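You operate a simulated robot arm through the tools that you are given. There is no shell and no other tool.

You are at the controls of a simulated robot arm. One attempt, no reset.

TASK
Staple the pink sheaf and clip it to the orange folder with the red clip.
Fine: fingers out of the slot, then one staple, in the corner; stand the sheaf in the folder's slot; leave the other sheaves and the teal clip.

It is judged by the outcome, as a careful person would: the job done as asked, and still so three seconds after it is handed in. It fails if anything else is knocked over, pushed out of place, dropped, spilled or broken.

THE ROBOT
A 6-joint arm with a two-finger gripper, fixed in place. Base frame: the origin is at the foot of the arm, x ahead of it, y to its left, z up. Lengths are in cm, angles in rad, forces in N, time in s.
Its first joint turns from -2.897 to 2.897 rad. Payload 2.45 kg.
The tool frame sits at the grasp point between the pads (the TCP): z along the fingers, y along the line on which they close. The tips reach 2 cm beyond it. The gripper opens to 14 cm. The gripper's body begins 16.8 cm behind the TCP.
Orientation is told as [roll, pitch, yaw] about the base's x, y, z axes, in that order, counted from this pose: with the fingers straight down and closing along the base's y, the tool's x points along the base's -x, its y along +y and its z along -z.

THE INTERFACE
- The arm moves only by the tool apply_moves. Its argument "series" is a list of rows, each a list of 3 entries, a list of its own where there are three numbers: the turn, a rotation vector about the tool's x, y, z in rad, then the shift along the tool's x, y, z in mm, then the opening in per cent of the stroke, from 0 (shut) to 100 (fully open). In form: [[[rx, ry, rz], [tx, ty, tz], hand], ...]. A call has 1 to 20 rows; each row is the pose to reach, as a shift and turn from the pose commanded when the call began, along the tool's axes at that moment. Each row takes 0.2 s and may step no farther than 5 cm and 0.15 rad from the row before; otherwise, or with a gripper value out of range, the whole call is refused. A pose out of reach is approached as far as the arm can. The call stops where the force on the tool passes 40 N (or 10 N more than at its start, if that is more) or the arm is blocked; 0.2 s more then pass. The fingers move at their own pace (about 4.5 cm/s each) and stop on an object; they squeeze with about 31 N. The grip force told is the motor's: it shows also when the fingers shut on nothing. Time passes only in rows, and 0.2 s behind the last, so rows that repeat a pose let the fingers close. It gives the time, the measured TCP pose, the force on the tool (base axes), the opening and the grip force at its end, in the units of the frame above (readings bear some noise), with the torque about the TCP (base axes, N m) and any sound that the robot's microphone picked up.
- Cameras (640 x 400 px; columns grow to the right, rows downward): "scene" is fixed at [3.63, -49.54, 153.06]; the picture's right is [0.70, -0.71, 0.00], its down [-0.39, -0.38, -0.84] and it looks along [0.60, 0.59, -0.54] (base axes); focal length 337 px, centre (320, 200). "wrist" rides on the gripper at [7.8, 1.1, -20.9] in the tool frame; the picture's right is [-0.14, 0.99, 0.00], its down [-0.92, -0.13, -0.37] and it looks along [-0.36, -0.05, 0.93] (tool axes); focal length 280 px, centre (320, 200).
- grab_frame(camera): a new picture of that camera. The clock stands still meanwhile.
- point_at(camera, pixels): for up to 12 pixels [column, row] of the newest picture of that camera ("zoom" is the newest enlarged one), the place [x, y, z] in the base frame of the surface seen there, good to about 0.3 cm, but the place of the scene camera against the robot may be out by one fixed shift of up to 1.8 cm in any direction. The clock stands still meanwhile.
- enlarge(camera, box): a new picture of the part [left, top, right, bottom] of that camera's present view, enlarged. The clock stands still meanwhile.
- job_done(): hands the job in; it is judged then, once.

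Open the gripper and draw the arm clear of the work before you hand the job in, unless the task says otherwise.

The tools are called after "Call:" as name(argument=value, ...) on one line, values as JSON. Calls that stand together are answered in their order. apply_moves: Moves the arm, as the interface text tells. Its arguments: {"type":"object","properties":{"series":{"type":"array"}},"required":["series"]} The other tools are called the same way: grab_frame (camera) takes a picture; point_at (camera, pixels) gives the place of the surface under pixels of a picture; enlarge (camera, box) takes an enlarged picture of a part of a camera's view; job_done () hands the job in.

At the start:

```text
t: 0.0
tool_pos: [82.53, -9.18, 111.13]
tool_rot: [-0.001, 0.0, -0.001]
ft_force: [-0.4, 0.2, 0.2]
moment: [-0.02, 0.02, 0.02]
opening: 13.99
grip_force: 0.0
```

scene: 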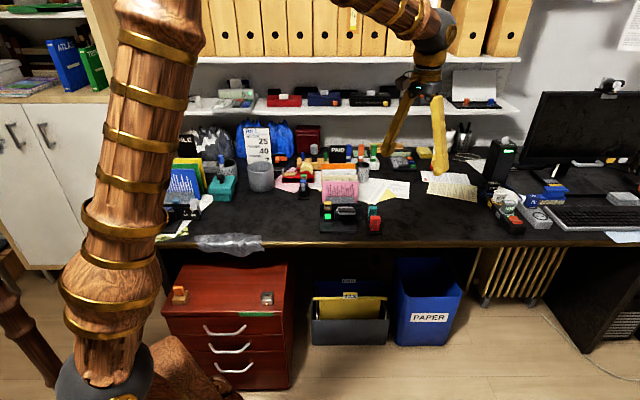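
wrist: 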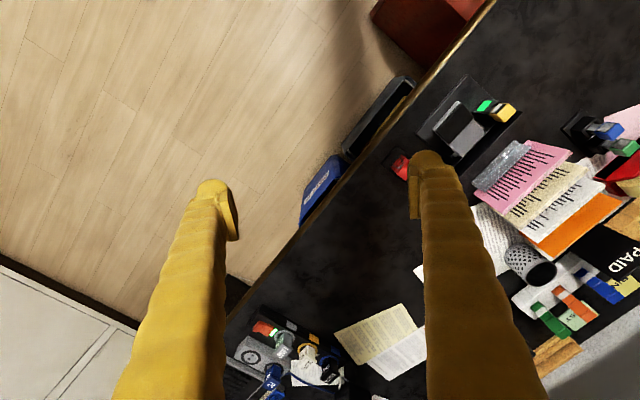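

I start by looking closer at the desk: the pink sheaf appears near scene pixel (340,190), with devices around (345,215) and (375,220). I take enlarged pictures.

Call:
enlarge(camera="scene", box=[260, 130, 420, 250])

Call:
enlarge(camera="wrist", box=[380, 60, 640, 300])

```text
3.33 times, centred on (340, 190) of scene
```

zoom: 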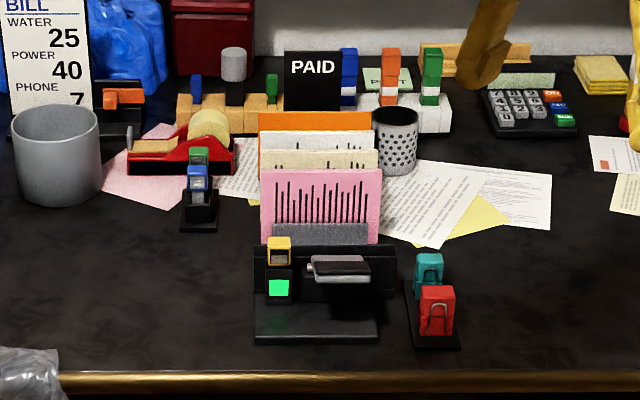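

```text
1.67 times, centred on (510, 180) of wrist
```

zoom: 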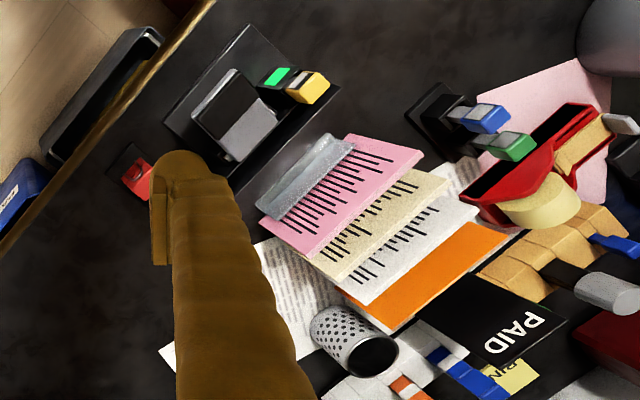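

The zoom shows pink, cream and white sheaves with an orange folder behind, a stapler machine in front (green light, yellow knob), and a teal and a red clip on a stand. I measure these places.

Call:
enlarge(camera="scene", box=[310, 150, 390, 240])

Call:
point_at(camera="scene", pixels=[[326, 188], [354, 188], [340, 195], [340, 171], [340, 164], [345, 213], [330, 216], [330, 192], [369, 222], [367, 211], [340, 230], [355, 240]])

```text
4.44 times, centred on (350, 195) of scene
```

zoom: 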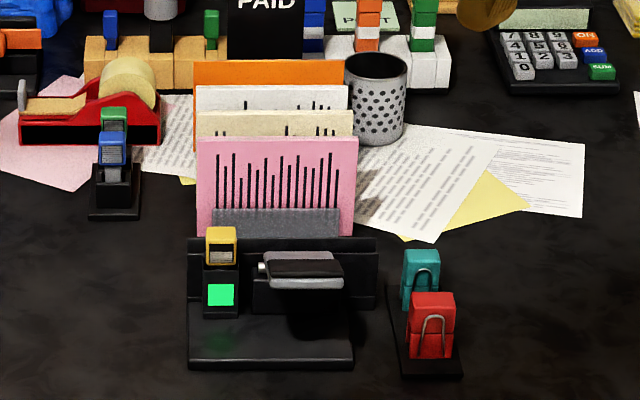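

```text
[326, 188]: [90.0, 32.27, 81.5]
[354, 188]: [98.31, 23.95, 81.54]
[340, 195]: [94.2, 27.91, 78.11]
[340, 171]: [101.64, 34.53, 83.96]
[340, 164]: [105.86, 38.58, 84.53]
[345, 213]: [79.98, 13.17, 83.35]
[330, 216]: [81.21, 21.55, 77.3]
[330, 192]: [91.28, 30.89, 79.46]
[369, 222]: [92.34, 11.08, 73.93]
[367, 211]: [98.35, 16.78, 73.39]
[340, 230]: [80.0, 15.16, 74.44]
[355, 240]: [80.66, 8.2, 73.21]
```

The desk axes are turned about 45° from the base. I measure the shelf edge and other surroundings, and the zoomed stapler and clip details.

Call:
point_at(camera="zoom", pixels=[[220, 245], [220, 295], [300, 262], [330, 262], [275, 222], [205, 145], [350, 145], [275, 115], [275, 90], [275, 68], [430, 300], [420, 255]])

Call:
point_at(camera="scene", pixels=[[250, 112], [340, 113], [500, 115], [340, 104], [380, 160], [340, 240], [300, 190], [262, 165], [362, 165], [345, 165], [300, 150], [340, 60]])

```text
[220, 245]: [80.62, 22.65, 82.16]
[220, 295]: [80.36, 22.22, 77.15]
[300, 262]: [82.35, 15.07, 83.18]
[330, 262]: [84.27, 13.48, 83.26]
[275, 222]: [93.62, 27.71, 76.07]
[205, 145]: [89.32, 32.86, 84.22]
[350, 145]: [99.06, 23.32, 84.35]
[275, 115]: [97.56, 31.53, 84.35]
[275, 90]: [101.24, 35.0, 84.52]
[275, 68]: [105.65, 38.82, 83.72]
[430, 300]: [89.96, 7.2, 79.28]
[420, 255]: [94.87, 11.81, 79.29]
```

```text
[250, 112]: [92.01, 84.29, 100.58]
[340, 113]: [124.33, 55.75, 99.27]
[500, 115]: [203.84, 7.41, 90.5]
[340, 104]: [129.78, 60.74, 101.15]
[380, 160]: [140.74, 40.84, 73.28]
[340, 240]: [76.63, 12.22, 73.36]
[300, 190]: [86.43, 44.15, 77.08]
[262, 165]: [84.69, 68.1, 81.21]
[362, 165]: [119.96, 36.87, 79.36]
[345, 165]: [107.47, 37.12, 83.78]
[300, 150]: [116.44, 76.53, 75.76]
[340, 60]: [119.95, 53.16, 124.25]
```

The sheaves stand about 5 cm apart along the desk's depth, the shelf edge is well behind (z≈100). I turn the tool so the fingers close along the desk depth and move above the stapler for a wrist view.

Call:
apply_moves(series=[[[0, 0, 0.13], [4, 40, 0], 100], [[0, 0, 0.26], [8, 80, 0], 100], [[0, 0, 0.39], [12, 120, 0], 100], [[0, 0, 0.52], [16, 160, 0], 100], [[0, 0, 0.65], [20, 200, 0], 100], [[0, 0, 0.785], [25, 240, 0], 100], [[0, 0, 0.785], [25, 240, 0], 100]])

Call:
grab_frame(camera="wrist")

Call:
grab_frame(camera="scene")

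```text
t: 1.6
tool_pos: [80.01, 14.88, 111.03]
tool_rot: [0.0, -0.001, -0.788]
ft_force: [-0.3, -0.8, -0.1]
moment: [0.01, 0.02, 0.03]
opening: 14.02
grip_force: 0.2
```

```text
taken
```

wrist: 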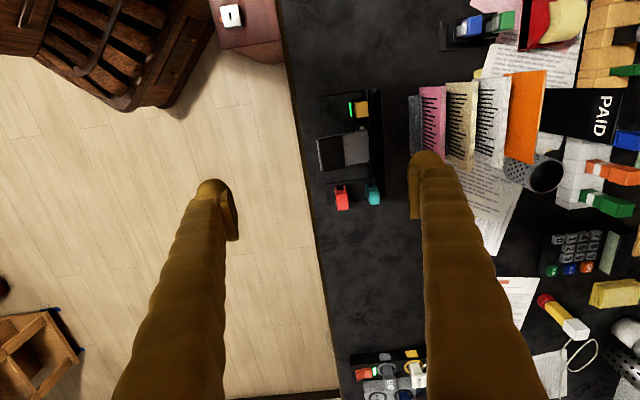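

```text
taken
```

scene: 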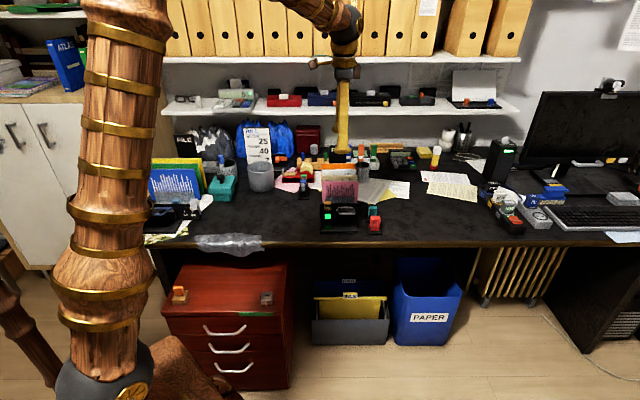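

The wrist view shows the stapler at (345,140), the rack of sheaves at (430-530,115), clips at (342,195)/(372,193). I enlarge these and measure with the wrist camera (which has no fixed shift).

Call:
point_at(camera="wrist", pixels=[[330, 150], [360, 148], [361, 108], [352, 108], [342, 197], [372, 193], [430, 88], [457, 85], [490, 80], [530, 72], [415, 120], [540, 165]])

Call:
enlarge(camera="wrist", box=[300, 50, 460, 230])

Call:
enlarge(camera="wrist", box=[400, 50, 560, 190])

```text
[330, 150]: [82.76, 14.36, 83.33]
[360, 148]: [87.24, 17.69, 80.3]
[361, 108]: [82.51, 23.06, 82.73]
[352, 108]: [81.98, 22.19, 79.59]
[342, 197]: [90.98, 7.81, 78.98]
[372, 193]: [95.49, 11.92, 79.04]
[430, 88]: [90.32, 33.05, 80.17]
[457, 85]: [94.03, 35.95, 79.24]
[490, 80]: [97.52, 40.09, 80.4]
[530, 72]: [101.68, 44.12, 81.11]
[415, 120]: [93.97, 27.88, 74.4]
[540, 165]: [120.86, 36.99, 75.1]
```

```text
2.22 times, centred on (380, 140) of wrist
```

zoom: 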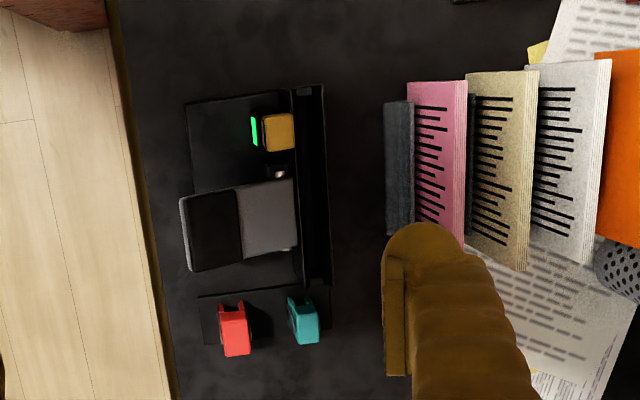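

```text
2.86 times, centred on (480, 120) of wrist
```

zoom: 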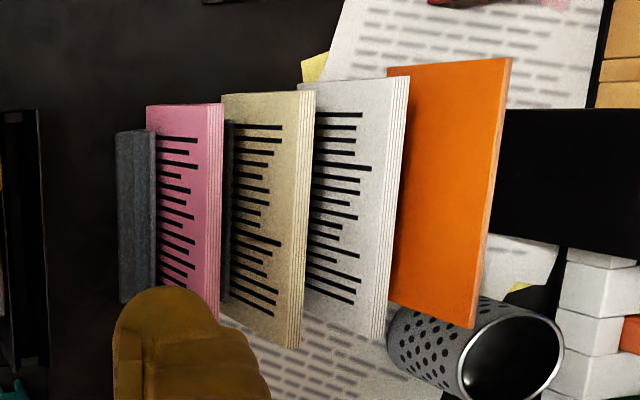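

The stapler has a black channel (slot) along its far side (zoom (315,190)), a grey/black head, and a yellow knob by a green light. I descend straight above it for a closer look, staying above everything (tips at z≈91).

Call:
apply_moves(series=[[[0, 0, 0], [0, 12, 45], 100], [[0, 0, 0], [0, 24, 90], 100], [[0, 0, 0], [0, 36, 135], 100], [[0, 0, 0], [0, 49, 175], 100], [[0, 0, 0], [0, 49, 175], 100]])

Call:
grab_frame(camera="wrist")

Call:
enlarge(camera="wrist", box=[180, 40, 500, 260])

```text
t: 2.8
tool_pos: [83.39, 18.26, 93.55]
tool_rot: [0.0, 0.0, -0.784]
ft_force: [-0.1, 0.2, 0.4]
moment: [-0.01, 0.01, 0.01]
opening: 14.02
grip_force: 0.0
```

```text
taken
```

wrist: 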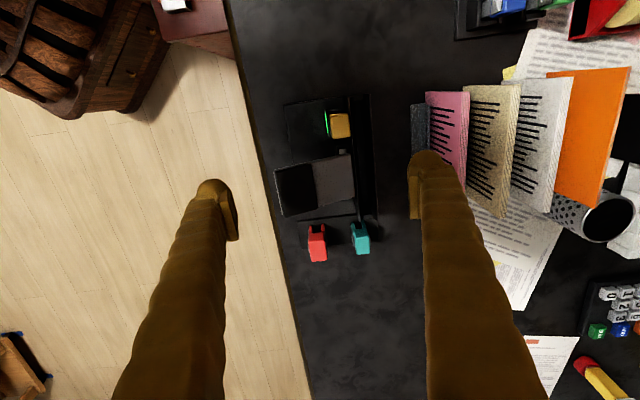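

```text
1.82 times, centred on (340, 150) of wrist
```

zoom: 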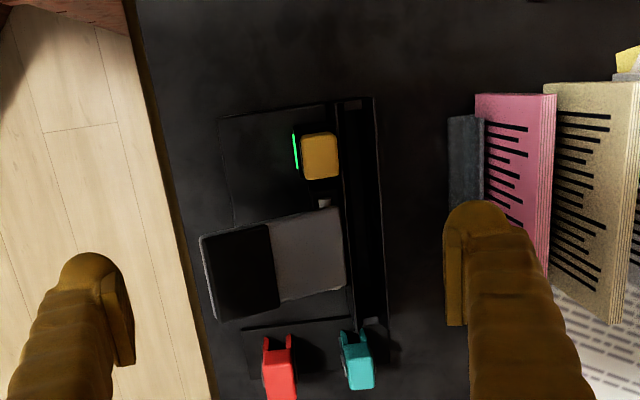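

I look at the stapler in the scene camera at greater magnification, since the arm is now above it, and measure the slot with the wrist view.

Call:
enlarge(camera="scene", box=[315, 195, 385, 240])

Call:
enlarge(camera="wrist", box=[270, 80, 400, 270])

Call:
point_at(camera="wrist", pixels=[[340, 122], [327, 123], [330, 170], [300, 190], [352, 130], [359, 130], [369, 130], [372, 180], [357, 205], [364, 205], [352, 180], [290, 120]])

```text
8.89 times, centred on (350, 218) of scene
```

zoom: 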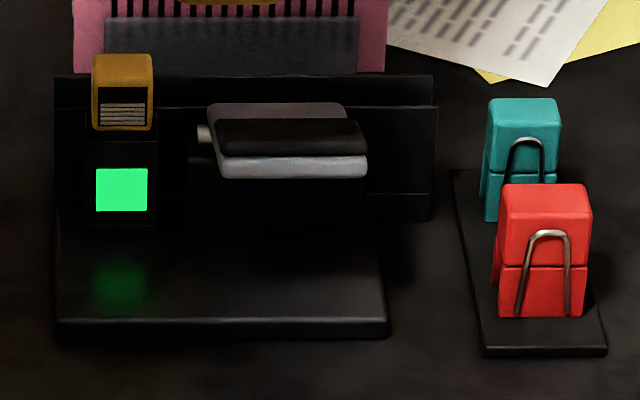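

```text
2.11 times, centred on (335, 175) of wrist
```

zoom: 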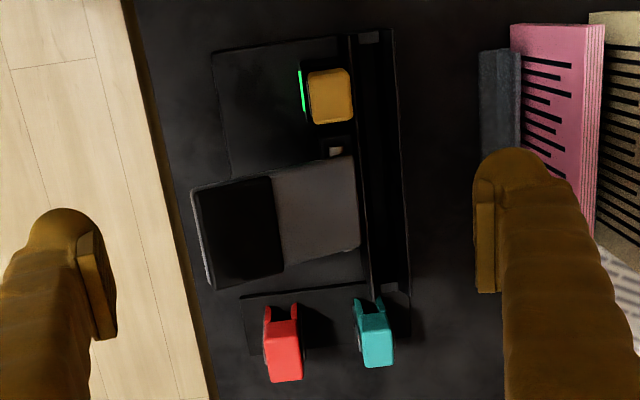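

```text
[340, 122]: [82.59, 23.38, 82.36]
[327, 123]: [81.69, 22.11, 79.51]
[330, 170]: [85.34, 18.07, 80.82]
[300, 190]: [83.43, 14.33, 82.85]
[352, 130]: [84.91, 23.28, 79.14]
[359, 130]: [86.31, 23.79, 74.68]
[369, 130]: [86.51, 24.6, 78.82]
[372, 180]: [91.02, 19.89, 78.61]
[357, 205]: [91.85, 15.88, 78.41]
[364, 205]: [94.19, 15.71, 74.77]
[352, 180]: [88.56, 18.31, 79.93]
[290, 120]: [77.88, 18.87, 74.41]
```

The stapler is a press lever (grey with black pad) beside an open-top slot about 1.5–2 cm wide with walls up to z≈78.8. I measure the slot ends, walls and the small light part at the lever pivot more finely.

Call:
point_at(camera="zoom", pixels=[[370, 38], [390, 288], [372, 120], [378, 200], [384, 260], [335, 150], [355, 60], [362, 260], [398, 120], [405, 260], [349, 100], [368, 50]])

Call:
enlarge(camera="wrist", box=[325, 85, 395, 155])

Call:
enlarge(camera="wrist", box=[325, 150, 395, 230])

```text
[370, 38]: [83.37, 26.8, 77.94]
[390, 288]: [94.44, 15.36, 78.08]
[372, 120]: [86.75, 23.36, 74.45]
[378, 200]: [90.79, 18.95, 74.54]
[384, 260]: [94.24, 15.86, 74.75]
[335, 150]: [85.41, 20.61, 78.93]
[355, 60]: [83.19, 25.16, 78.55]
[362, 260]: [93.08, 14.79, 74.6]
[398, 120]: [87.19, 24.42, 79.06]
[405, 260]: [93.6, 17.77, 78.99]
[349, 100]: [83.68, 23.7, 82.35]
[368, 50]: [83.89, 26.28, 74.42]
```

```text
5.71 times, centred on (360, 120) of wrist
```

zoom: 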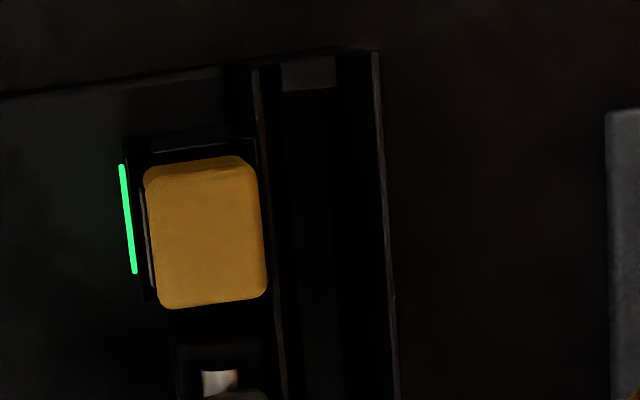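

```text
5.00 times, centred on (360, 190) of wrist
```

zoom: 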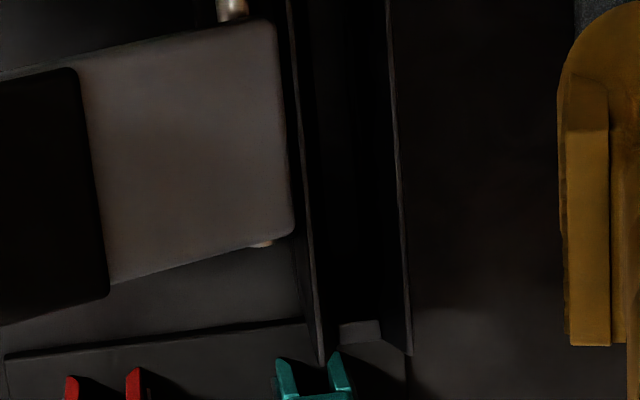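

The slot runs from l≈-40 to -56 (desk-left axis), with the yellow head next to its left end. Now I need to see the folder region; I rise and move toward it while watching the reach.

Call:
apply_moves(series=[[[0, 0, 0], [0, 0, -45], 100], [[0, 0, 0], [0, 20, -85], 100], [[0, 0, 0], [0, 60, -110], 100], [[0, 0, 0], [0, 100, -110], 100], [[0, 0, 0], [0, 140, -110], 100], [[0, 0, 0], [0, 180, -110], 100], [[0, 0, 0], [0, 220, -110], 100], [[0, 0, 0], [0, 220, -110], 100]])

Call:
grab_frame(camera="wrist")

Call:
grab_frame(camera="scene")

```text
t: 4.6
tool_pos: [99.03, 33.98, 104.34]
tool_rot: [0.001, -0.001, -0.785]
ft_force: [0.8, -0.6, 0.5]
moment: [0.01, 0.01, 0.02]
opening: 14.0
grip_force: 0.0
```

```text
taken
```

wrist: 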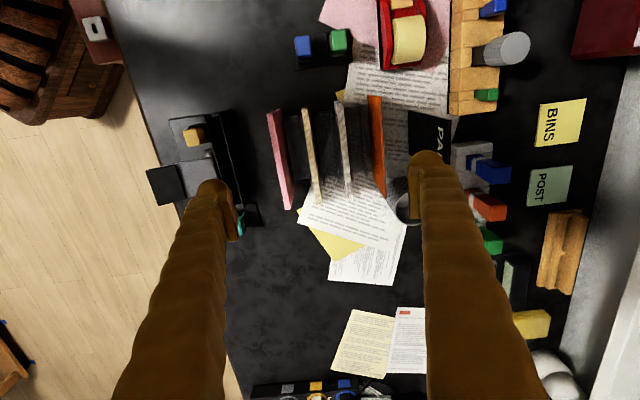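

```text
taken
```

scene: 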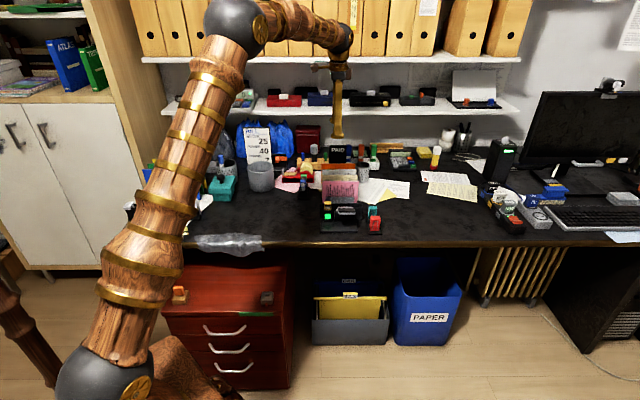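

From above the rack I can now see the sheets edge-on: pink (280,160), cream (312,158), white (345,150), orange (376,145), with dark holder blocks between. I enlarge.

Call:
enlarge(camera="wrist", box=[255, 80, 415, 220])

Call:
point_at(camera="zoom", pixels=[[100, 100], [140, 380], [260, 100], [320, 370], [380, 70], [410, 330], [495, 60], [520, 330], [440, 200], [340, 200], [200, 200], [90, 200]])

```text
2.86 times, centred on (335, 150) of wrist
```

zoom: 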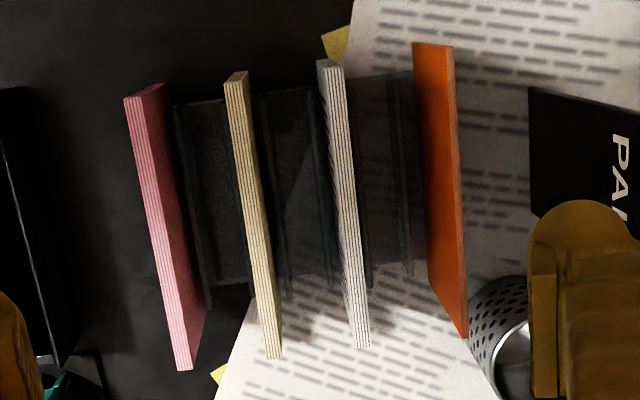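

```text
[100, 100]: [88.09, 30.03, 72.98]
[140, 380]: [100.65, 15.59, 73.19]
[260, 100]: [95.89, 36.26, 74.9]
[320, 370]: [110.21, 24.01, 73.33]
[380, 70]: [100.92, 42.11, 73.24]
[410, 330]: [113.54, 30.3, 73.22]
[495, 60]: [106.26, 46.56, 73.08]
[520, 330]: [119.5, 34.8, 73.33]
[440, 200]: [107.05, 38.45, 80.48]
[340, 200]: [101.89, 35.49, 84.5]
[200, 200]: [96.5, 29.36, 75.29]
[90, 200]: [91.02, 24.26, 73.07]
```

I sample a profile across the rack at zoom row ~220 to find the walls and slot floors, and the sheet top edges.

Call:
point_at(camera="zoom", pixels=[[150, 200], [170, 200], [190, 200], [197, 220], [220, 220], [242, 200], [252, 200], [272, 220], [279, 220], [300, 220], [322, 220], [330, 220]])

Call:
point_at(camera="zoom", pixels=[[337, 150], [352, 200], [362, 220], [380, 220], [395, 220], [400, 220], [406, 220], [412, 220], [420, 220], [452, 220], [456, 150], [460, 260]])

Call:
enlarge(camera="wrist", box=[330, 90, 400, 190])

```text
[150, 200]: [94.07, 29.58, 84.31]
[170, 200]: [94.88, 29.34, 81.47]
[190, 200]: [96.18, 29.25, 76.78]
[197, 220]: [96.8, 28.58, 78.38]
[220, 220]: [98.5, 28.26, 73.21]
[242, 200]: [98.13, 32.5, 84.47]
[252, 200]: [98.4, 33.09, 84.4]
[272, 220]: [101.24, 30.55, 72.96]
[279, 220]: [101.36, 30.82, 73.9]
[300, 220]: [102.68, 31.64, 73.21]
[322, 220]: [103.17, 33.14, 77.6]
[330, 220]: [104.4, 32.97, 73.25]
```

```text
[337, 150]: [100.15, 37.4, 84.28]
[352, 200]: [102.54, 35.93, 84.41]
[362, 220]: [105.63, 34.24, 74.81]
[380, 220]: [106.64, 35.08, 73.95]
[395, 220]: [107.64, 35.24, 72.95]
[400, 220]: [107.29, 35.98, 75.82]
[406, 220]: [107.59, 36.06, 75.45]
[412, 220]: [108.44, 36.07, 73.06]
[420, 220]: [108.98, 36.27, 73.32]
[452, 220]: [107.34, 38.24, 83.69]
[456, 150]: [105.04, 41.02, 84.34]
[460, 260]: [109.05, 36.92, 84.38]
```

```text
4.00 times, centred on (365, 140) of wrist
```

zoom: 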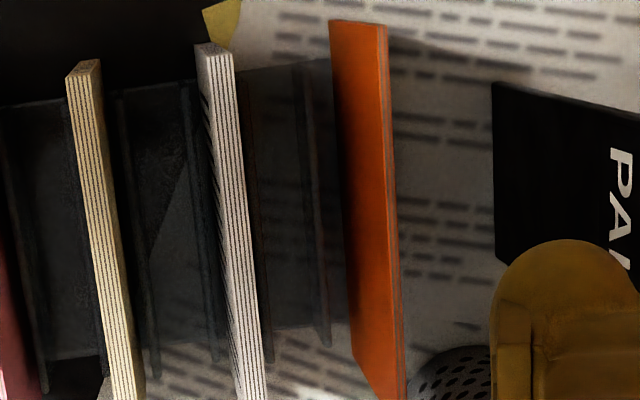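

The rack walls are smoky-transparent with tops near z≈78, and there's a gap in front of the orange folder within its slot. I check widths/ends of the pink sheaf and folder tops, and enlarge the stapler as seen from this side.

Call:
enlarge(camera="wrist", box=[140, 100, 260, 240])

Call:
point_at(camera="wrist", pixels=[[271, 114], [276, 113], [286, 208], [291, 207], [305, 107], [316, 204], [339, 104], [350, 200], [371, 98], [380, 98], [382, 196], [385, 196]])

```text
2.86 times, centred on (200, 170) of wrist
```

zoom: 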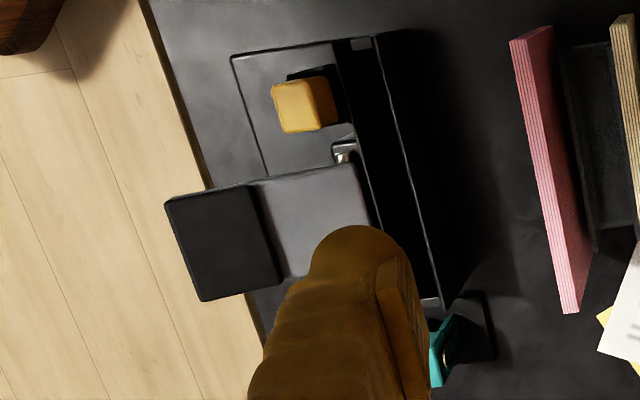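

```text
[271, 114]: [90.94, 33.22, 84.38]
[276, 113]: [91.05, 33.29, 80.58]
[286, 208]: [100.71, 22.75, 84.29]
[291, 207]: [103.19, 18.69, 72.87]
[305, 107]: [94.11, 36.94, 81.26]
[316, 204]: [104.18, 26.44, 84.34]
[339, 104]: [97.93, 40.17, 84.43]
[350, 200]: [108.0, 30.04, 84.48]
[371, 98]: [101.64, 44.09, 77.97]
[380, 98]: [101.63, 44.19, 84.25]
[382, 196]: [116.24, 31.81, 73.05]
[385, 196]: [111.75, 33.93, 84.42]
```

Pink sheaf: ends l≈-40.8…-55.1 (≈14.6 wide), top z≈84.4, a≈87.5; folder at a≈103. I check obstacles around the folder (PAID sign at (435,135), pen cup (408,205), wooden things) before testing the arm's reach above the folder.

Call:
point_at(camera="wrist", pixels=[[415, 115], [445, 120], [405, 195], [470, 150], [490, 172], [430, 130], [490, 205], [475, 95], [500, 50], [405, 40], [330, 35], [340, 40]])

Call:
apply_moves(series=[[[0, 0, 0], [0, 0, 0], 40], [[0, 0, 0], [0, 0, 0], 40], [[0, 0, 0], [-5, 20, 0], 25], [[0, 0, 0], [-10, 40, 0], 25], [[0, 0, 0], [-15, 60, 0], 25], [[0, 0, 0], [-15, 80, 0], 25], [[0, 0, 0], [-15, 80, 0], 25]])

Call:
grab_frame(camera="wrist")

```text
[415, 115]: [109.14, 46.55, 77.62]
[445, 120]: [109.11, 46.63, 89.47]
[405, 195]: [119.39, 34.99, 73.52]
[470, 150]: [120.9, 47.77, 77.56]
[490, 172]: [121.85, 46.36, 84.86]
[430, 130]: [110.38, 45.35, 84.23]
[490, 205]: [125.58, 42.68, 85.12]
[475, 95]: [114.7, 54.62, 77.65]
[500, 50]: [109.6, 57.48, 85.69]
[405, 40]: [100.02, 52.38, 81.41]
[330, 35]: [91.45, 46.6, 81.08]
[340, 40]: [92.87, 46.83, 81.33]
```

```text
t: 6.2
tool_pos: [105.82, 38.44, 104.61]
tool_rot: [0.0, -0.001, -0.785]
ft_force: [-0.9, 0.9, -0.7]
moment: [0.01, -0.01, 0.03]
opening: 3.51
grip_force: 0.1
```

```text
taken
```

wrist: 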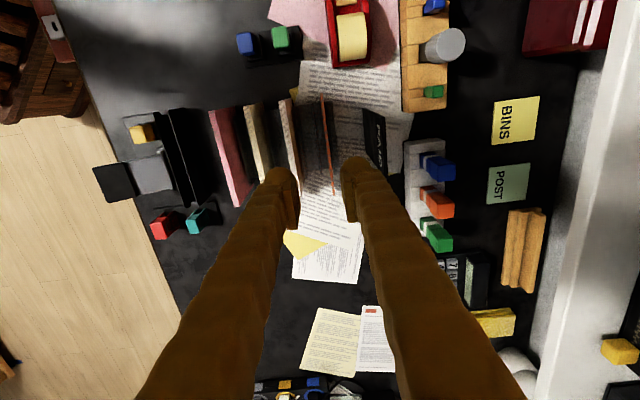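

The arm reaches above the folder pointing straight down (105.8, 38.4). The PAID sign top is at z≈89.5, a≈110, so I stay in front of it; I descend to TCP z≈90 to verify reach low and see the folder's slot closely.

Call:
apply_moves(series=[[[0, 0, 0], [0, -5, 40], 25], [[0, 0, 0], [0, -10, 80], 25], [[0, 0, 0], [0, -10, 120], 25], [[0, 0, 0], [0, -10, 145], 25], [[0, 0, 0], [0, -10, 145], 25]])

Call:
grab_frame(camera="wrist")

Call:
enlarge(camera="wrist", box=[260, 70, 400, 180])

```text
t: 7.4
tool_pos: [104.99, 37.74, 90.11]
tool_rot: [0.0, 0.0, -0.786]
ft_force: [-0.3, -0.3, -0.3]
moment: [-0.01, 0.01, 0.02]
opening: 3.51
grip_force: 0.1
```

```text
taken
```

wrist: 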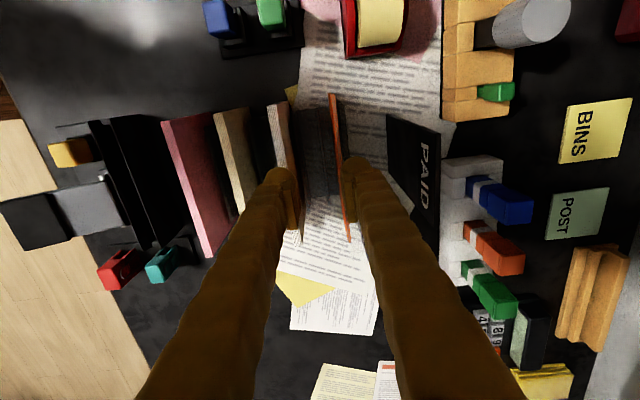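

```text
3.64 times, centred on (330, 125) of wrist
```

zoom: 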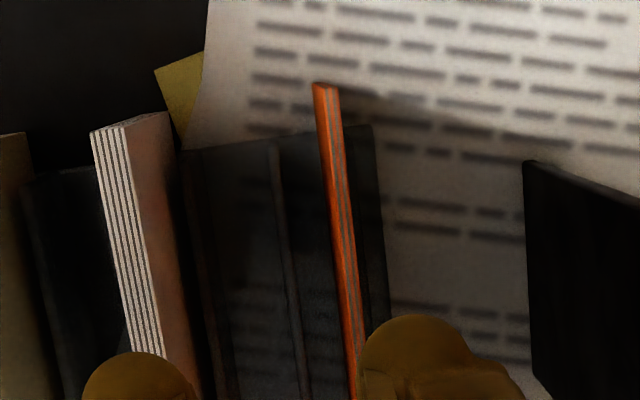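

The reach is fine here. The folder's slot: front wall at zoom (280,200), folder at (335,150), back wall at (370,180). I measure these.

Call:
point_at(camera="zoom", pixels=[[272, 150], [280, 150], [285, 200], [290, 250], [300, 200], [315, 220], [325, 88], [337, 88], [340, 200], [350, 200], [372, 130], [365, 135]])

Call:
enlarge(camera="wrist", box=[295, 85, 355, 165])

```text
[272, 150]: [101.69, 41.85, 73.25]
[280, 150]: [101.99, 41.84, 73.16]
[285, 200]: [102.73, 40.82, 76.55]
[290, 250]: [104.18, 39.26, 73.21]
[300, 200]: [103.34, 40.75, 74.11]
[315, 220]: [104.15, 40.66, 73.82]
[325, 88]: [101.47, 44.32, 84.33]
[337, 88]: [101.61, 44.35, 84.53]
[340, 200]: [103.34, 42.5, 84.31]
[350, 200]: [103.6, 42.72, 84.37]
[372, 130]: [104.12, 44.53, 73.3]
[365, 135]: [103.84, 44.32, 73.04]
```

```text
5.00 times, centred on (325, 125) of wrist
```

zoom: 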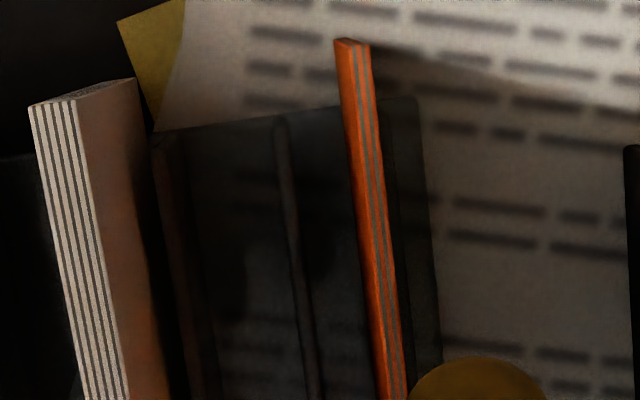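

The folder (≈0.5 cm thick, a≈103) stands with about 1 cm in front of it inside its slot. Next I go back over the clip stand to look at the clips closely.

Call:
apply_moves(series=[[[0, 0, 0], [0, 0, -45], 25], [[0, 0, 0], [-10, -40, -65], 25], [[0, 0, 0], [-25, -85, -75], 50], [[0, 0, 0], [-40, -130, -75], 70], [[0, 0, 0], [-55, -175, -75], 100], [[0, 0, 0], [-70, -220, -60], 100], [[0, 0, 0], [-80, -260, -35], 100], [[0, 0, 0], [-80, -275, -10], 100], [[0, 0, 0], [-80, -275, 0], 100], [[0, 0, 0], [-80, -275, 0], 100]])

Call:
grab_frame(camera="wrist")

Call:
enlarge(camera="wrist", box=[270, 120, 410, 230])

```text
t: 9.6
tool_pos: [91.28, 12.6, 90.08]
tool_rot: [0.0, 0.0, -0.785]
ft_force: [0.3, 0.2, -0.2]
moment: [0.0, 0.02, -0.01]
opening: 13.99
grip_force: 0.0
```

```text
taken
```

wrist: 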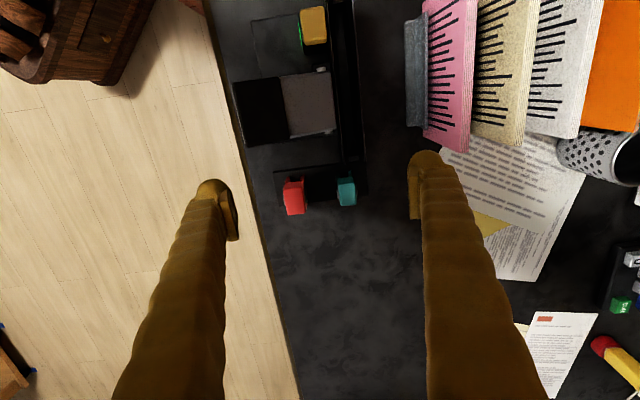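

```text
3.64 times, centred on (340, 175) of wrist
```

zoom: 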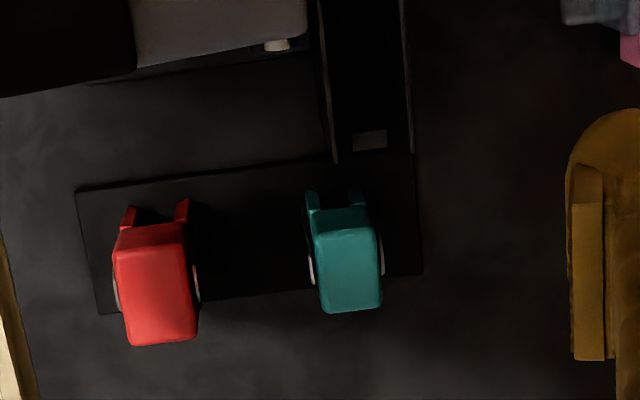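

The clips are inverted-U shaped: a top block with two jaws separated along the depth axis and a gap between them. I measure the red clip's edges.

Call:
enlarge(camera="wrist", box=[275, 165, 315, 225])

Call:
point_at(camera="wrist", pixels=[[285, 188], [301, 186], [286, 213], [304, 211], [288, 180], [303, 178], [294, 180], [283, 200], [306, 200], [338, 180], [355, 180], [347, 195]])

```text
6.67 times, centred on (295, 195) of wrist
```

zoom: 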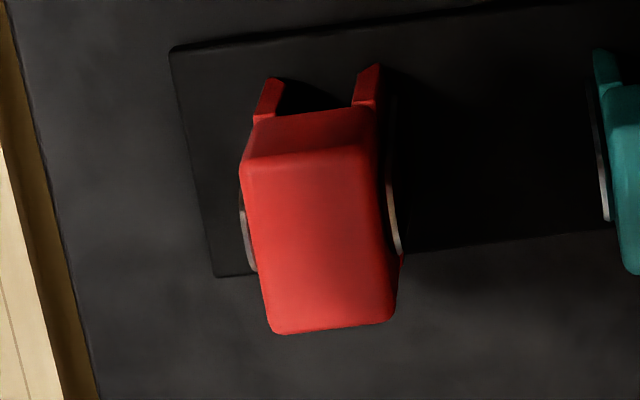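

```text
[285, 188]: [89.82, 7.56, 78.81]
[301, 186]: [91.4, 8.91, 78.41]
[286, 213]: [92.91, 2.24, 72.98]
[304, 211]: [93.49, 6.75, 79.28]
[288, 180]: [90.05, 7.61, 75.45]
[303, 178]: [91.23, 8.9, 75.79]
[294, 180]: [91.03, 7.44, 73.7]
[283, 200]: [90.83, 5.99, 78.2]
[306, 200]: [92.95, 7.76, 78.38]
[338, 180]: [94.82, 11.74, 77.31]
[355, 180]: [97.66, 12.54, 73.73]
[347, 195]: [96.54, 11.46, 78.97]
```

Red clip: top block a≈68.9–70.9, l≈-58.2…-61.4, z 74–79.3, jaw gap about 1.35 cm. Now I move above the pink sheaf (tips at z≈88, above everything) to measure it accurately.

Call:
apply_moves(series=[[[0, 0, 0], [20, 40, 0], 60], [[0, 0, 0], [40, 80, 0], 40], [[0, 0, 0], [60, 120, 0], 29], [[0, 0, 0], [76, 139, 0], 29], [[0, 0, 0], [76, 139, 0], 29]])

Call:
grab_frame(camera="wrist")

Call:
enlarge(camera="wrist", box=[230, 60, 400, 200])

```text
t: 10.8
tool_pos: [95.7, 27.89, 90.08]
tool_rot: [0.0, 0.0, -0.786]
ft_force: [0.4, -0.4, -0.6]
moment: [0.01, 0.02, 0.0]
opening: 4.07
grip_force: 0.1
```

```text
taken
```

wrist: 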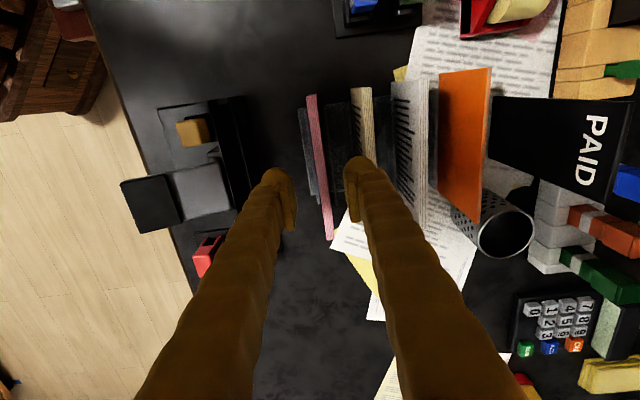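

```text
2.86 times, centred on (315, 130) of wrist
```

zoom: 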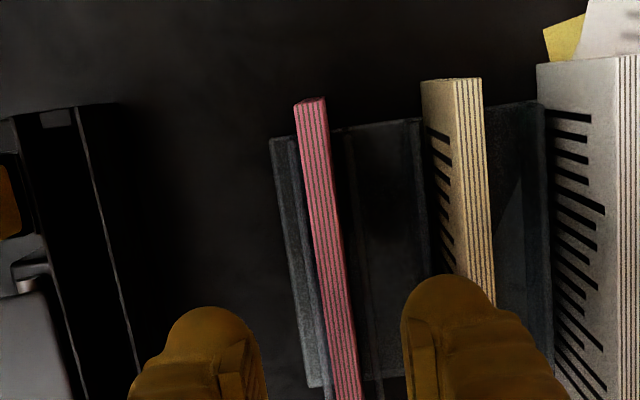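

The pink sheaf lies centrally between the fingers. I measure its left end corners and the stapler slot's left end from this same view.

Call:
point_at(camera="zoom", pixels=[[302, 106], [320, 102], [308, 150], [330, 150], [330, 300], [345, 300], [58, 115], [45, 130], [70, 130], [85, 130], [320, 250], [338, 250]])

Call:
point_at(camera="wrist", pixels=[[310, 97], [317, 97], [325, 237], [331, 237], [316, 170], [322, 170], [230, 105], [243, 105]])

```text
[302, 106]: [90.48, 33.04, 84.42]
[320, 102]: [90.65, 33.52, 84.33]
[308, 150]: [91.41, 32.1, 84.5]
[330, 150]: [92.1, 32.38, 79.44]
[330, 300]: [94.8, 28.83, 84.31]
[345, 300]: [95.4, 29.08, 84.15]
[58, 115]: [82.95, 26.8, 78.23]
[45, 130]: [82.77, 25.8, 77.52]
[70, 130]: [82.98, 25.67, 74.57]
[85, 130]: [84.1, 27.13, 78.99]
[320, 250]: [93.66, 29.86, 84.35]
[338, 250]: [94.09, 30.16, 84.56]
```

```text
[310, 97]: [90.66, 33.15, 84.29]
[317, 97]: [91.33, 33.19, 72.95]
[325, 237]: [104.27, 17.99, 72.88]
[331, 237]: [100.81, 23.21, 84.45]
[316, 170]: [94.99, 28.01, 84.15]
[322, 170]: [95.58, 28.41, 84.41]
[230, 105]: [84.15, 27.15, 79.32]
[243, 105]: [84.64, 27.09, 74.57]
```

The sheaf is at a≈87.15–88.0, l≈-40.5…-55.0. Before grasping I view the stapler slot from straight above its plane (a≈76.5) to know its exact inner width.

Call:
apply_moves(series=[[[0, 0, 0], [20, -40, 0], 60], [[0, 0, 0], [30, -80, 0], 90], [[0, 0, 0], [30, -109, 0], 100], [[0, 0, 0], [30, -109, 0], 100]])

Call:
grab_frame(camera="wrist")

Call:
enlarge(camera="wrist", box=[280, 110, 380, 190])

Call:
enlarge(camera="wrist", box=[280, 180, 380, 280])

```text
t: 11.8
tool_pos: [85.9, 22.31, 90.1]
tool_rot: [0.0, 0.0, -0.785]
ft_force: [0.2, -0.1, 0.2]
moment: [-0.02, 0.0, 0.02]
opening: 12.63
grip_force: 0.0
```

```text
taken
```

wrist: 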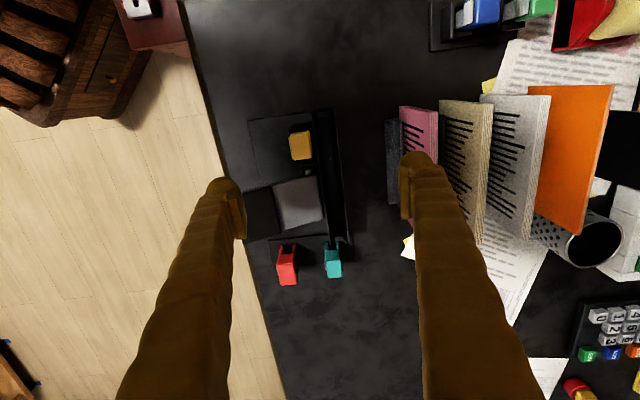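

```text
5.00 times, centred on (330, 150) of wrist
```

zoom: 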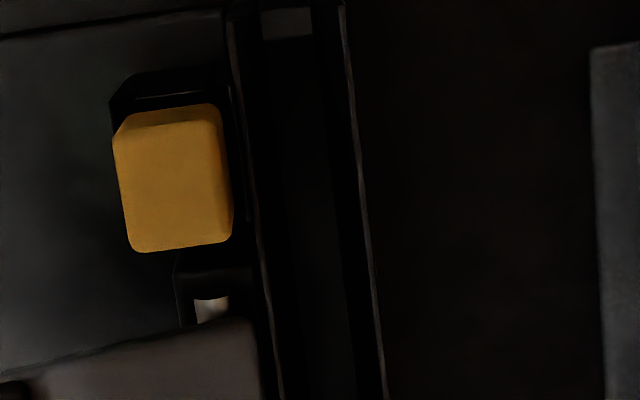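

```text
4.00 times, centred on (330, 230) of wrist
```

zoom: 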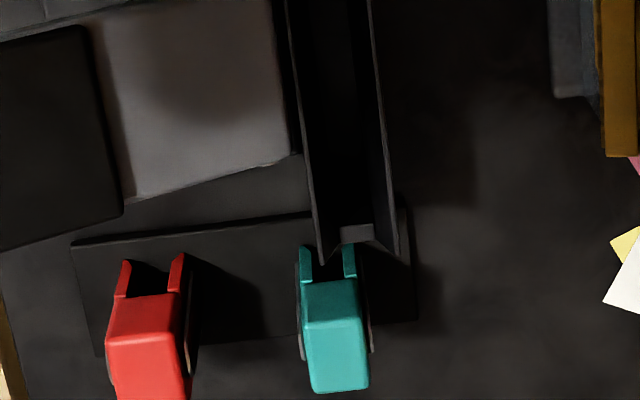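

The slot has a flared top (≈2.5 cm) narrowing to ≈1.15 cm, centre a≈77.6, l from -40.2 to -55.6; the sheaf (0.9 × 14.5) will be guided in. Now I go back over the pink sheaf with a 4 cm opening and descend so the tips straddle its top (TCP z≈83.4).

Call:
apply_moves(series=[[[0, 0, 0], [-10, 40, 0], 60], [[0, 0, 0], [-20, 80, 0], 29], [[0, 0, 0], [-28, 111, 0], 29], [[0, 0, 0], [-28, 111, 0], 29], [[0, 0, 0], [-28, 111, 0], 29], [[0, 0, 0], [-28, 111, 20], 29], [[0, 0, 0], [-28, 111, 40], 29], [[0, 0, 0], [-28, 111, 55], 29], [[0, 0, 0], [-28, 111, 67], 29], [[0, 0, 0], [-28, 111, 67], 29]])

Call:
grab_frame(camera="wrist")

Call:
enlarge(camera="scene", box=[300, 140, 400, 240])

```text
t: 13.7
tool_pos: [96.1, 28.35, 85.15]
tool_rot: [0.009, -0.004, -0.781]
ft_force: [-1.6, 1.2, 13.3]
moment: [0.42, -0.38, 0.1]
opening: 4.12
grip_force: 0.3
stopped in row 9: the force on the tool passed its limit at 59 N (the readings are from after the stop); the commanded pose is now the measured one
```

```text
taken
```

wrist: 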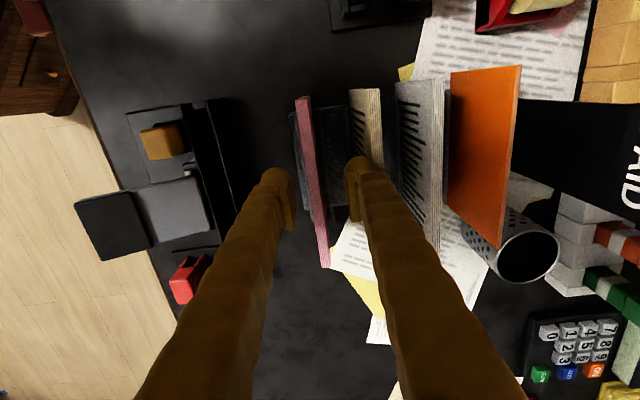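

```text
4.00 times, centred on (350, 190) of scene
```

zoom: 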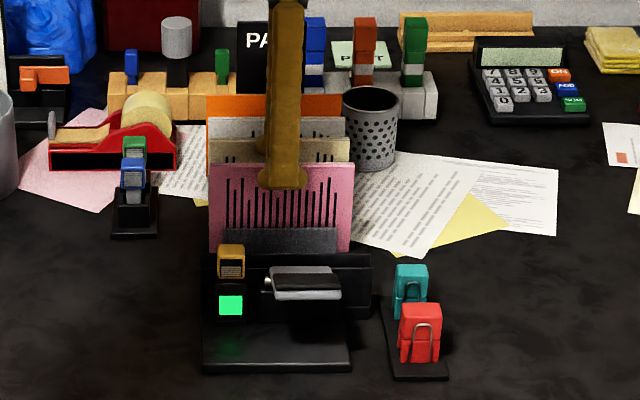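

The descent stopped on a 59 N contact at z=85.15; the moment suggests contact about 4 cm behind the TCP, i.e. toward the cream sheaf. I look closely before moving.

Call:
enlarge(camera="wrist", box=[250, 70, 410, 230])

Call:
point_at(camera="wrist", pixels=[[357, 165], [350, 165], [349, 190], [365, 165], [277, 175], [290, 190], [360, 95], [375, 95], [375, 150], [300, 100], [308, 100], [318, 190]])

```text
2.50 times, centred on (330, 150) of wrist
```

zoom: 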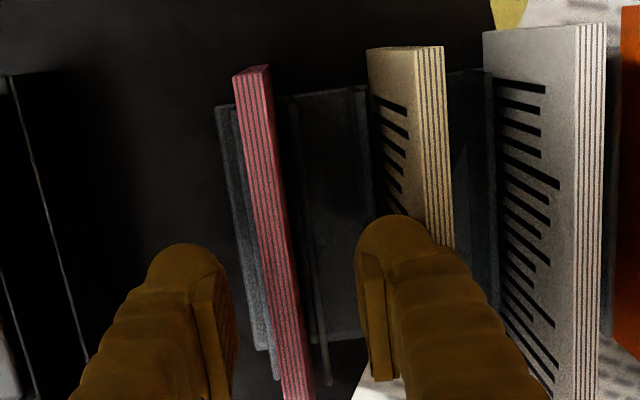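

```text
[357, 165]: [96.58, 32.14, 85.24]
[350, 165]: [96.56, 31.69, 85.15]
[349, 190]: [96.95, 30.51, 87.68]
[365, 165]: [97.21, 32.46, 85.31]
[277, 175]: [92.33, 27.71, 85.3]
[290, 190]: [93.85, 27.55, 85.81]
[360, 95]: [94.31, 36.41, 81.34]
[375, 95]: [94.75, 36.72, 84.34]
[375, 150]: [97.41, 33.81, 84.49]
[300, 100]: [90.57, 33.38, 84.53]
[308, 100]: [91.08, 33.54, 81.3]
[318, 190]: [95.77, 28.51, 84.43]
```

The finger body is thicker than its pad (outer face at a≈92), so it touched the cream sheaf's top front edge; the sheaf has not moved (still a≈92.4–93). I rise straight up, correct the tiny tilt, and narrow the opening to ~2.5 cm.

Call:
apply_moves(series=[[[0, 0, 0], [0, -3, -15], 29], [[0.009, -0.0035, 0.004], [0, -4, -40], 29], [[0.009, -0.0035, 0.004], [0, -4, -50], 17.5], [[0.009, -0.0035, 0.004], [0, -4, -50], 17.5], [[0.009, -0.0035, 0.004], [0, -4, -50], 17.5]])

Call:
grab_frame(camera="wrist")

Call:
enlarge(camera="wrist", box=[250, 70, 410, 230])

```text
t: 14.9
tool_pos: [95.56, 28.07, 90.08]
tool_rot: [-0.002, -0.006, -0.788]
ft_force: [0.5, 0.3, -0.1]
moment: [-0.02, 0.0, 0.01]
opening: 2.45
grip_force: 0.1
```

```text
taken
```

wrist: 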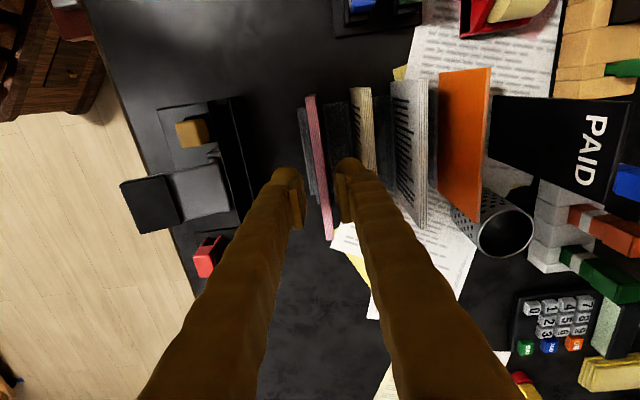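

```text
2.50 times, centred on (330, 150) of wrist
```

zoom: 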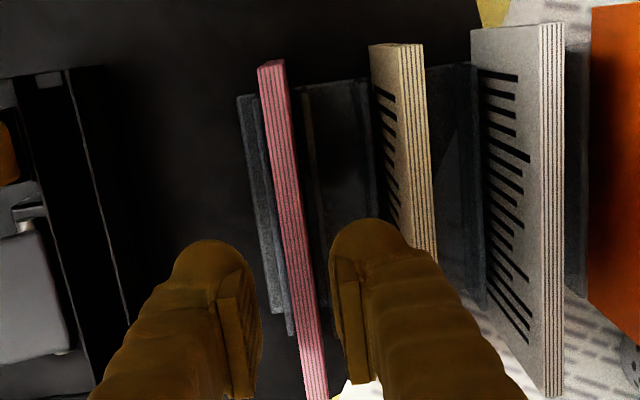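

Pose is fine (a≈87.42), clearance to cream is now about 1 cm. I shift 2 mm back and descend to TCP z≈83.4.

Call:
apply_moves(series=[[[0.003, 0.005, -0.002], [0, 2, 15], 17.5], [[0.003, 0.005, -0.002], [0, 2, 30], 17.5], [[0.003, 0.005, -0.002], [0, 2, 42], 17.5], [[0.003, 0.005, -0.002], [0, 2, 54], 17.5], [[0.003, 0.005, -0.002], [0, 2, 66], 17.5], [[0.003, 0.005, -0.002], [0, 2, 66], 17.5]])

Call:
enlarge(camera="wrist", box=[250, 70, 410, 230])

```text
t: 16.3
tool_pos: [95.88, 28.12, 83.41]
tool_rot: [-0.005, -0.001, -0.788]
ft_force: [-0.1, 0.2, -0.1]
moment: [-0.01, -0.01, -0.02]
opening: 2.45
grip_force: 0.1
```

```text
2.50 times, centred on (330, 150) of wrist
```

zoom: 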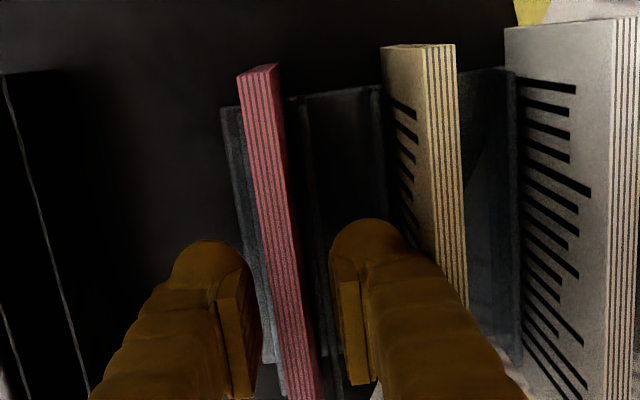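

The pads straddle the pink sheaf with no contact. I close the gripper.

Call:
apply_moves(series=[[[0, 0, 0], [0, 0, 0], 5], [[0, 0, 0], [0, 0, 0], 0], [[0, 0, 0], [0, 0, 0], 0], [[0, 0, 0], [0, 0, 0], 0]])

Call:
enlarge(camera="wrist", box=[250, 70, 410, 230])

```text
t: 17.3
tool_pos: [95.73, 28.14, 83.44]
tool_rot: [-0.005, 0.0, -0.787]
ft_force: [0.6, 0.1, 0.2]
moment: [0.01, 0.0, 0.0]
opening: 0.76
grip_force: 31.1
```

```text
2.50 times, centred on (330, 150) of wrist
```

zoom: 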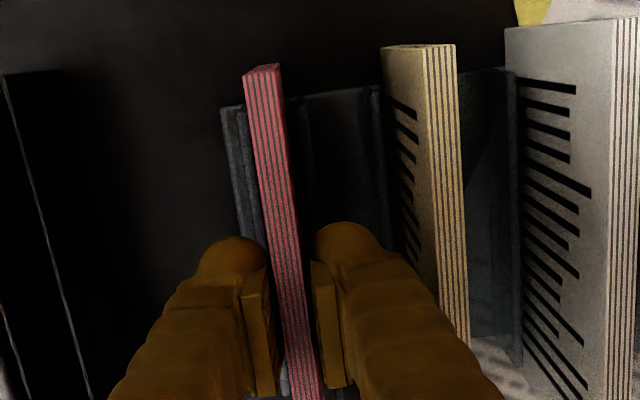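

Gripped: sheaf thickness 0.76 cm, 31 N. I lift it straight up 10.5 cm.

Call:
apply_moves(series=[[[0, 0, 0], [0, 0, -10], 0], [[0, 0, 0], [0, 0, -25], 0], [[0, 0, 0], [0, 0, -45], 0], [[0, 0, 0], [0, 0, -65], 0], [[0, 0, 0], [0, 0, -85], 0], [[0, 0, 0], [0, 0, -105], 0], [[0, 0, 0], [0, 0, -105], 0]])

Call:
grab_frame(camera="wrist")

Call:
enlarge(camera="scene", box=[300, 130, 400, 240])

```text
t: 18.9
tool_pos: [95.88, 28.13, 93.9]
tool_rot: [-0.004, -0.002, -0.786]
ft_force: [1.0, -0.3, -1.2]
moment: [-0.03, -0.01, -0.02]
opening: 0.79
grip_force: 30.9
```

```text
taken
```

wrist: 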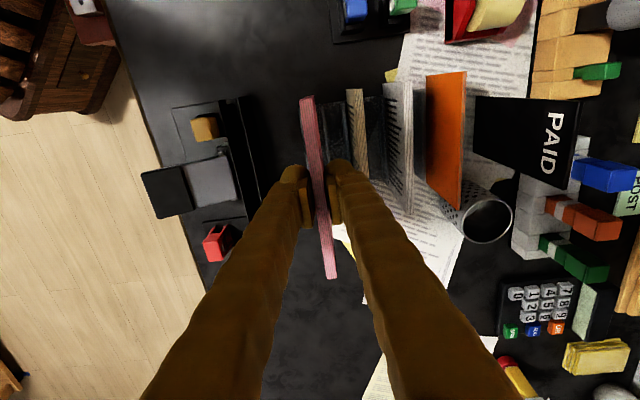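

```text
3.64 times, centred on (350, 185) of scene
```

zoom: 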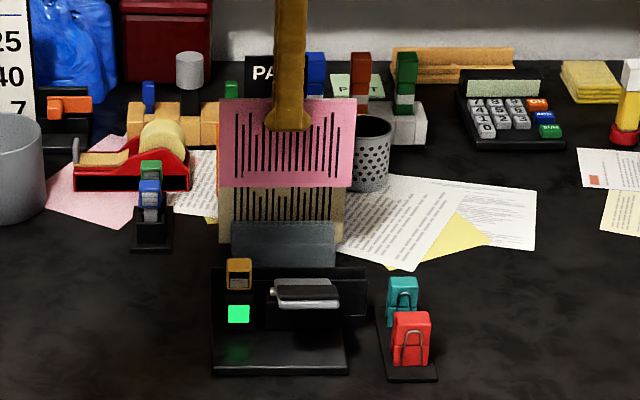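

The sheaf hangs straight, others undisturbed. I move it over the stapler slot (a≈77.65) keeping the height, bottom ≈84.4 above the yellow head.

Call:
apply_moves(series=[[[0, 0, 0], [0, -25, 0], 0], [[0, 0, 0], [0, -50, 0], 0], [[0, 0, 0], [0, -75, 0], 0], [[0, 0, 0], [0, -100, 0], 0], [[0, 0, 0], [0, -100, 0], 0]])

Call:
grab_frame(camera="wrist")

Call:
enlarge(camera="wrist", box=[250, 80, 390, 180])

```text
t: 20.1
tool_pos: [88.68, 21.07, 94.08]
tool_rot: [-0.004, -0.001, -0.787]
ft_force: [-0.4, -0.4, -1.0]
moment: [0.0, -0.01, -0.02]
opening: 0.78
grip_force: 30.7
```

```text
taken
```

wrist: 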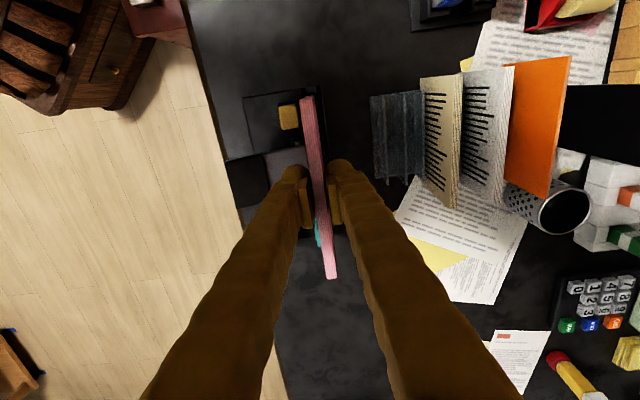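

```text
4.00 times, centred on (320, 130) of wrist
```

zoom: 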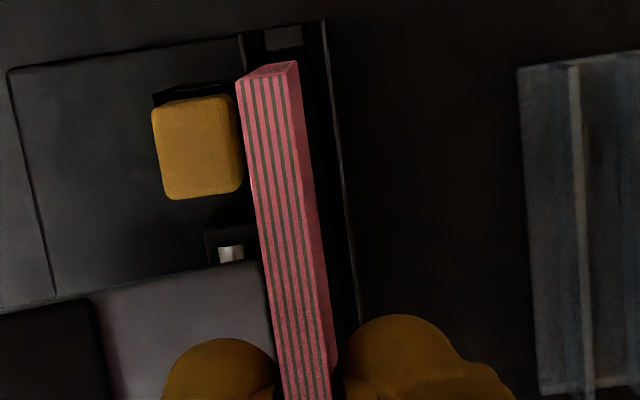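

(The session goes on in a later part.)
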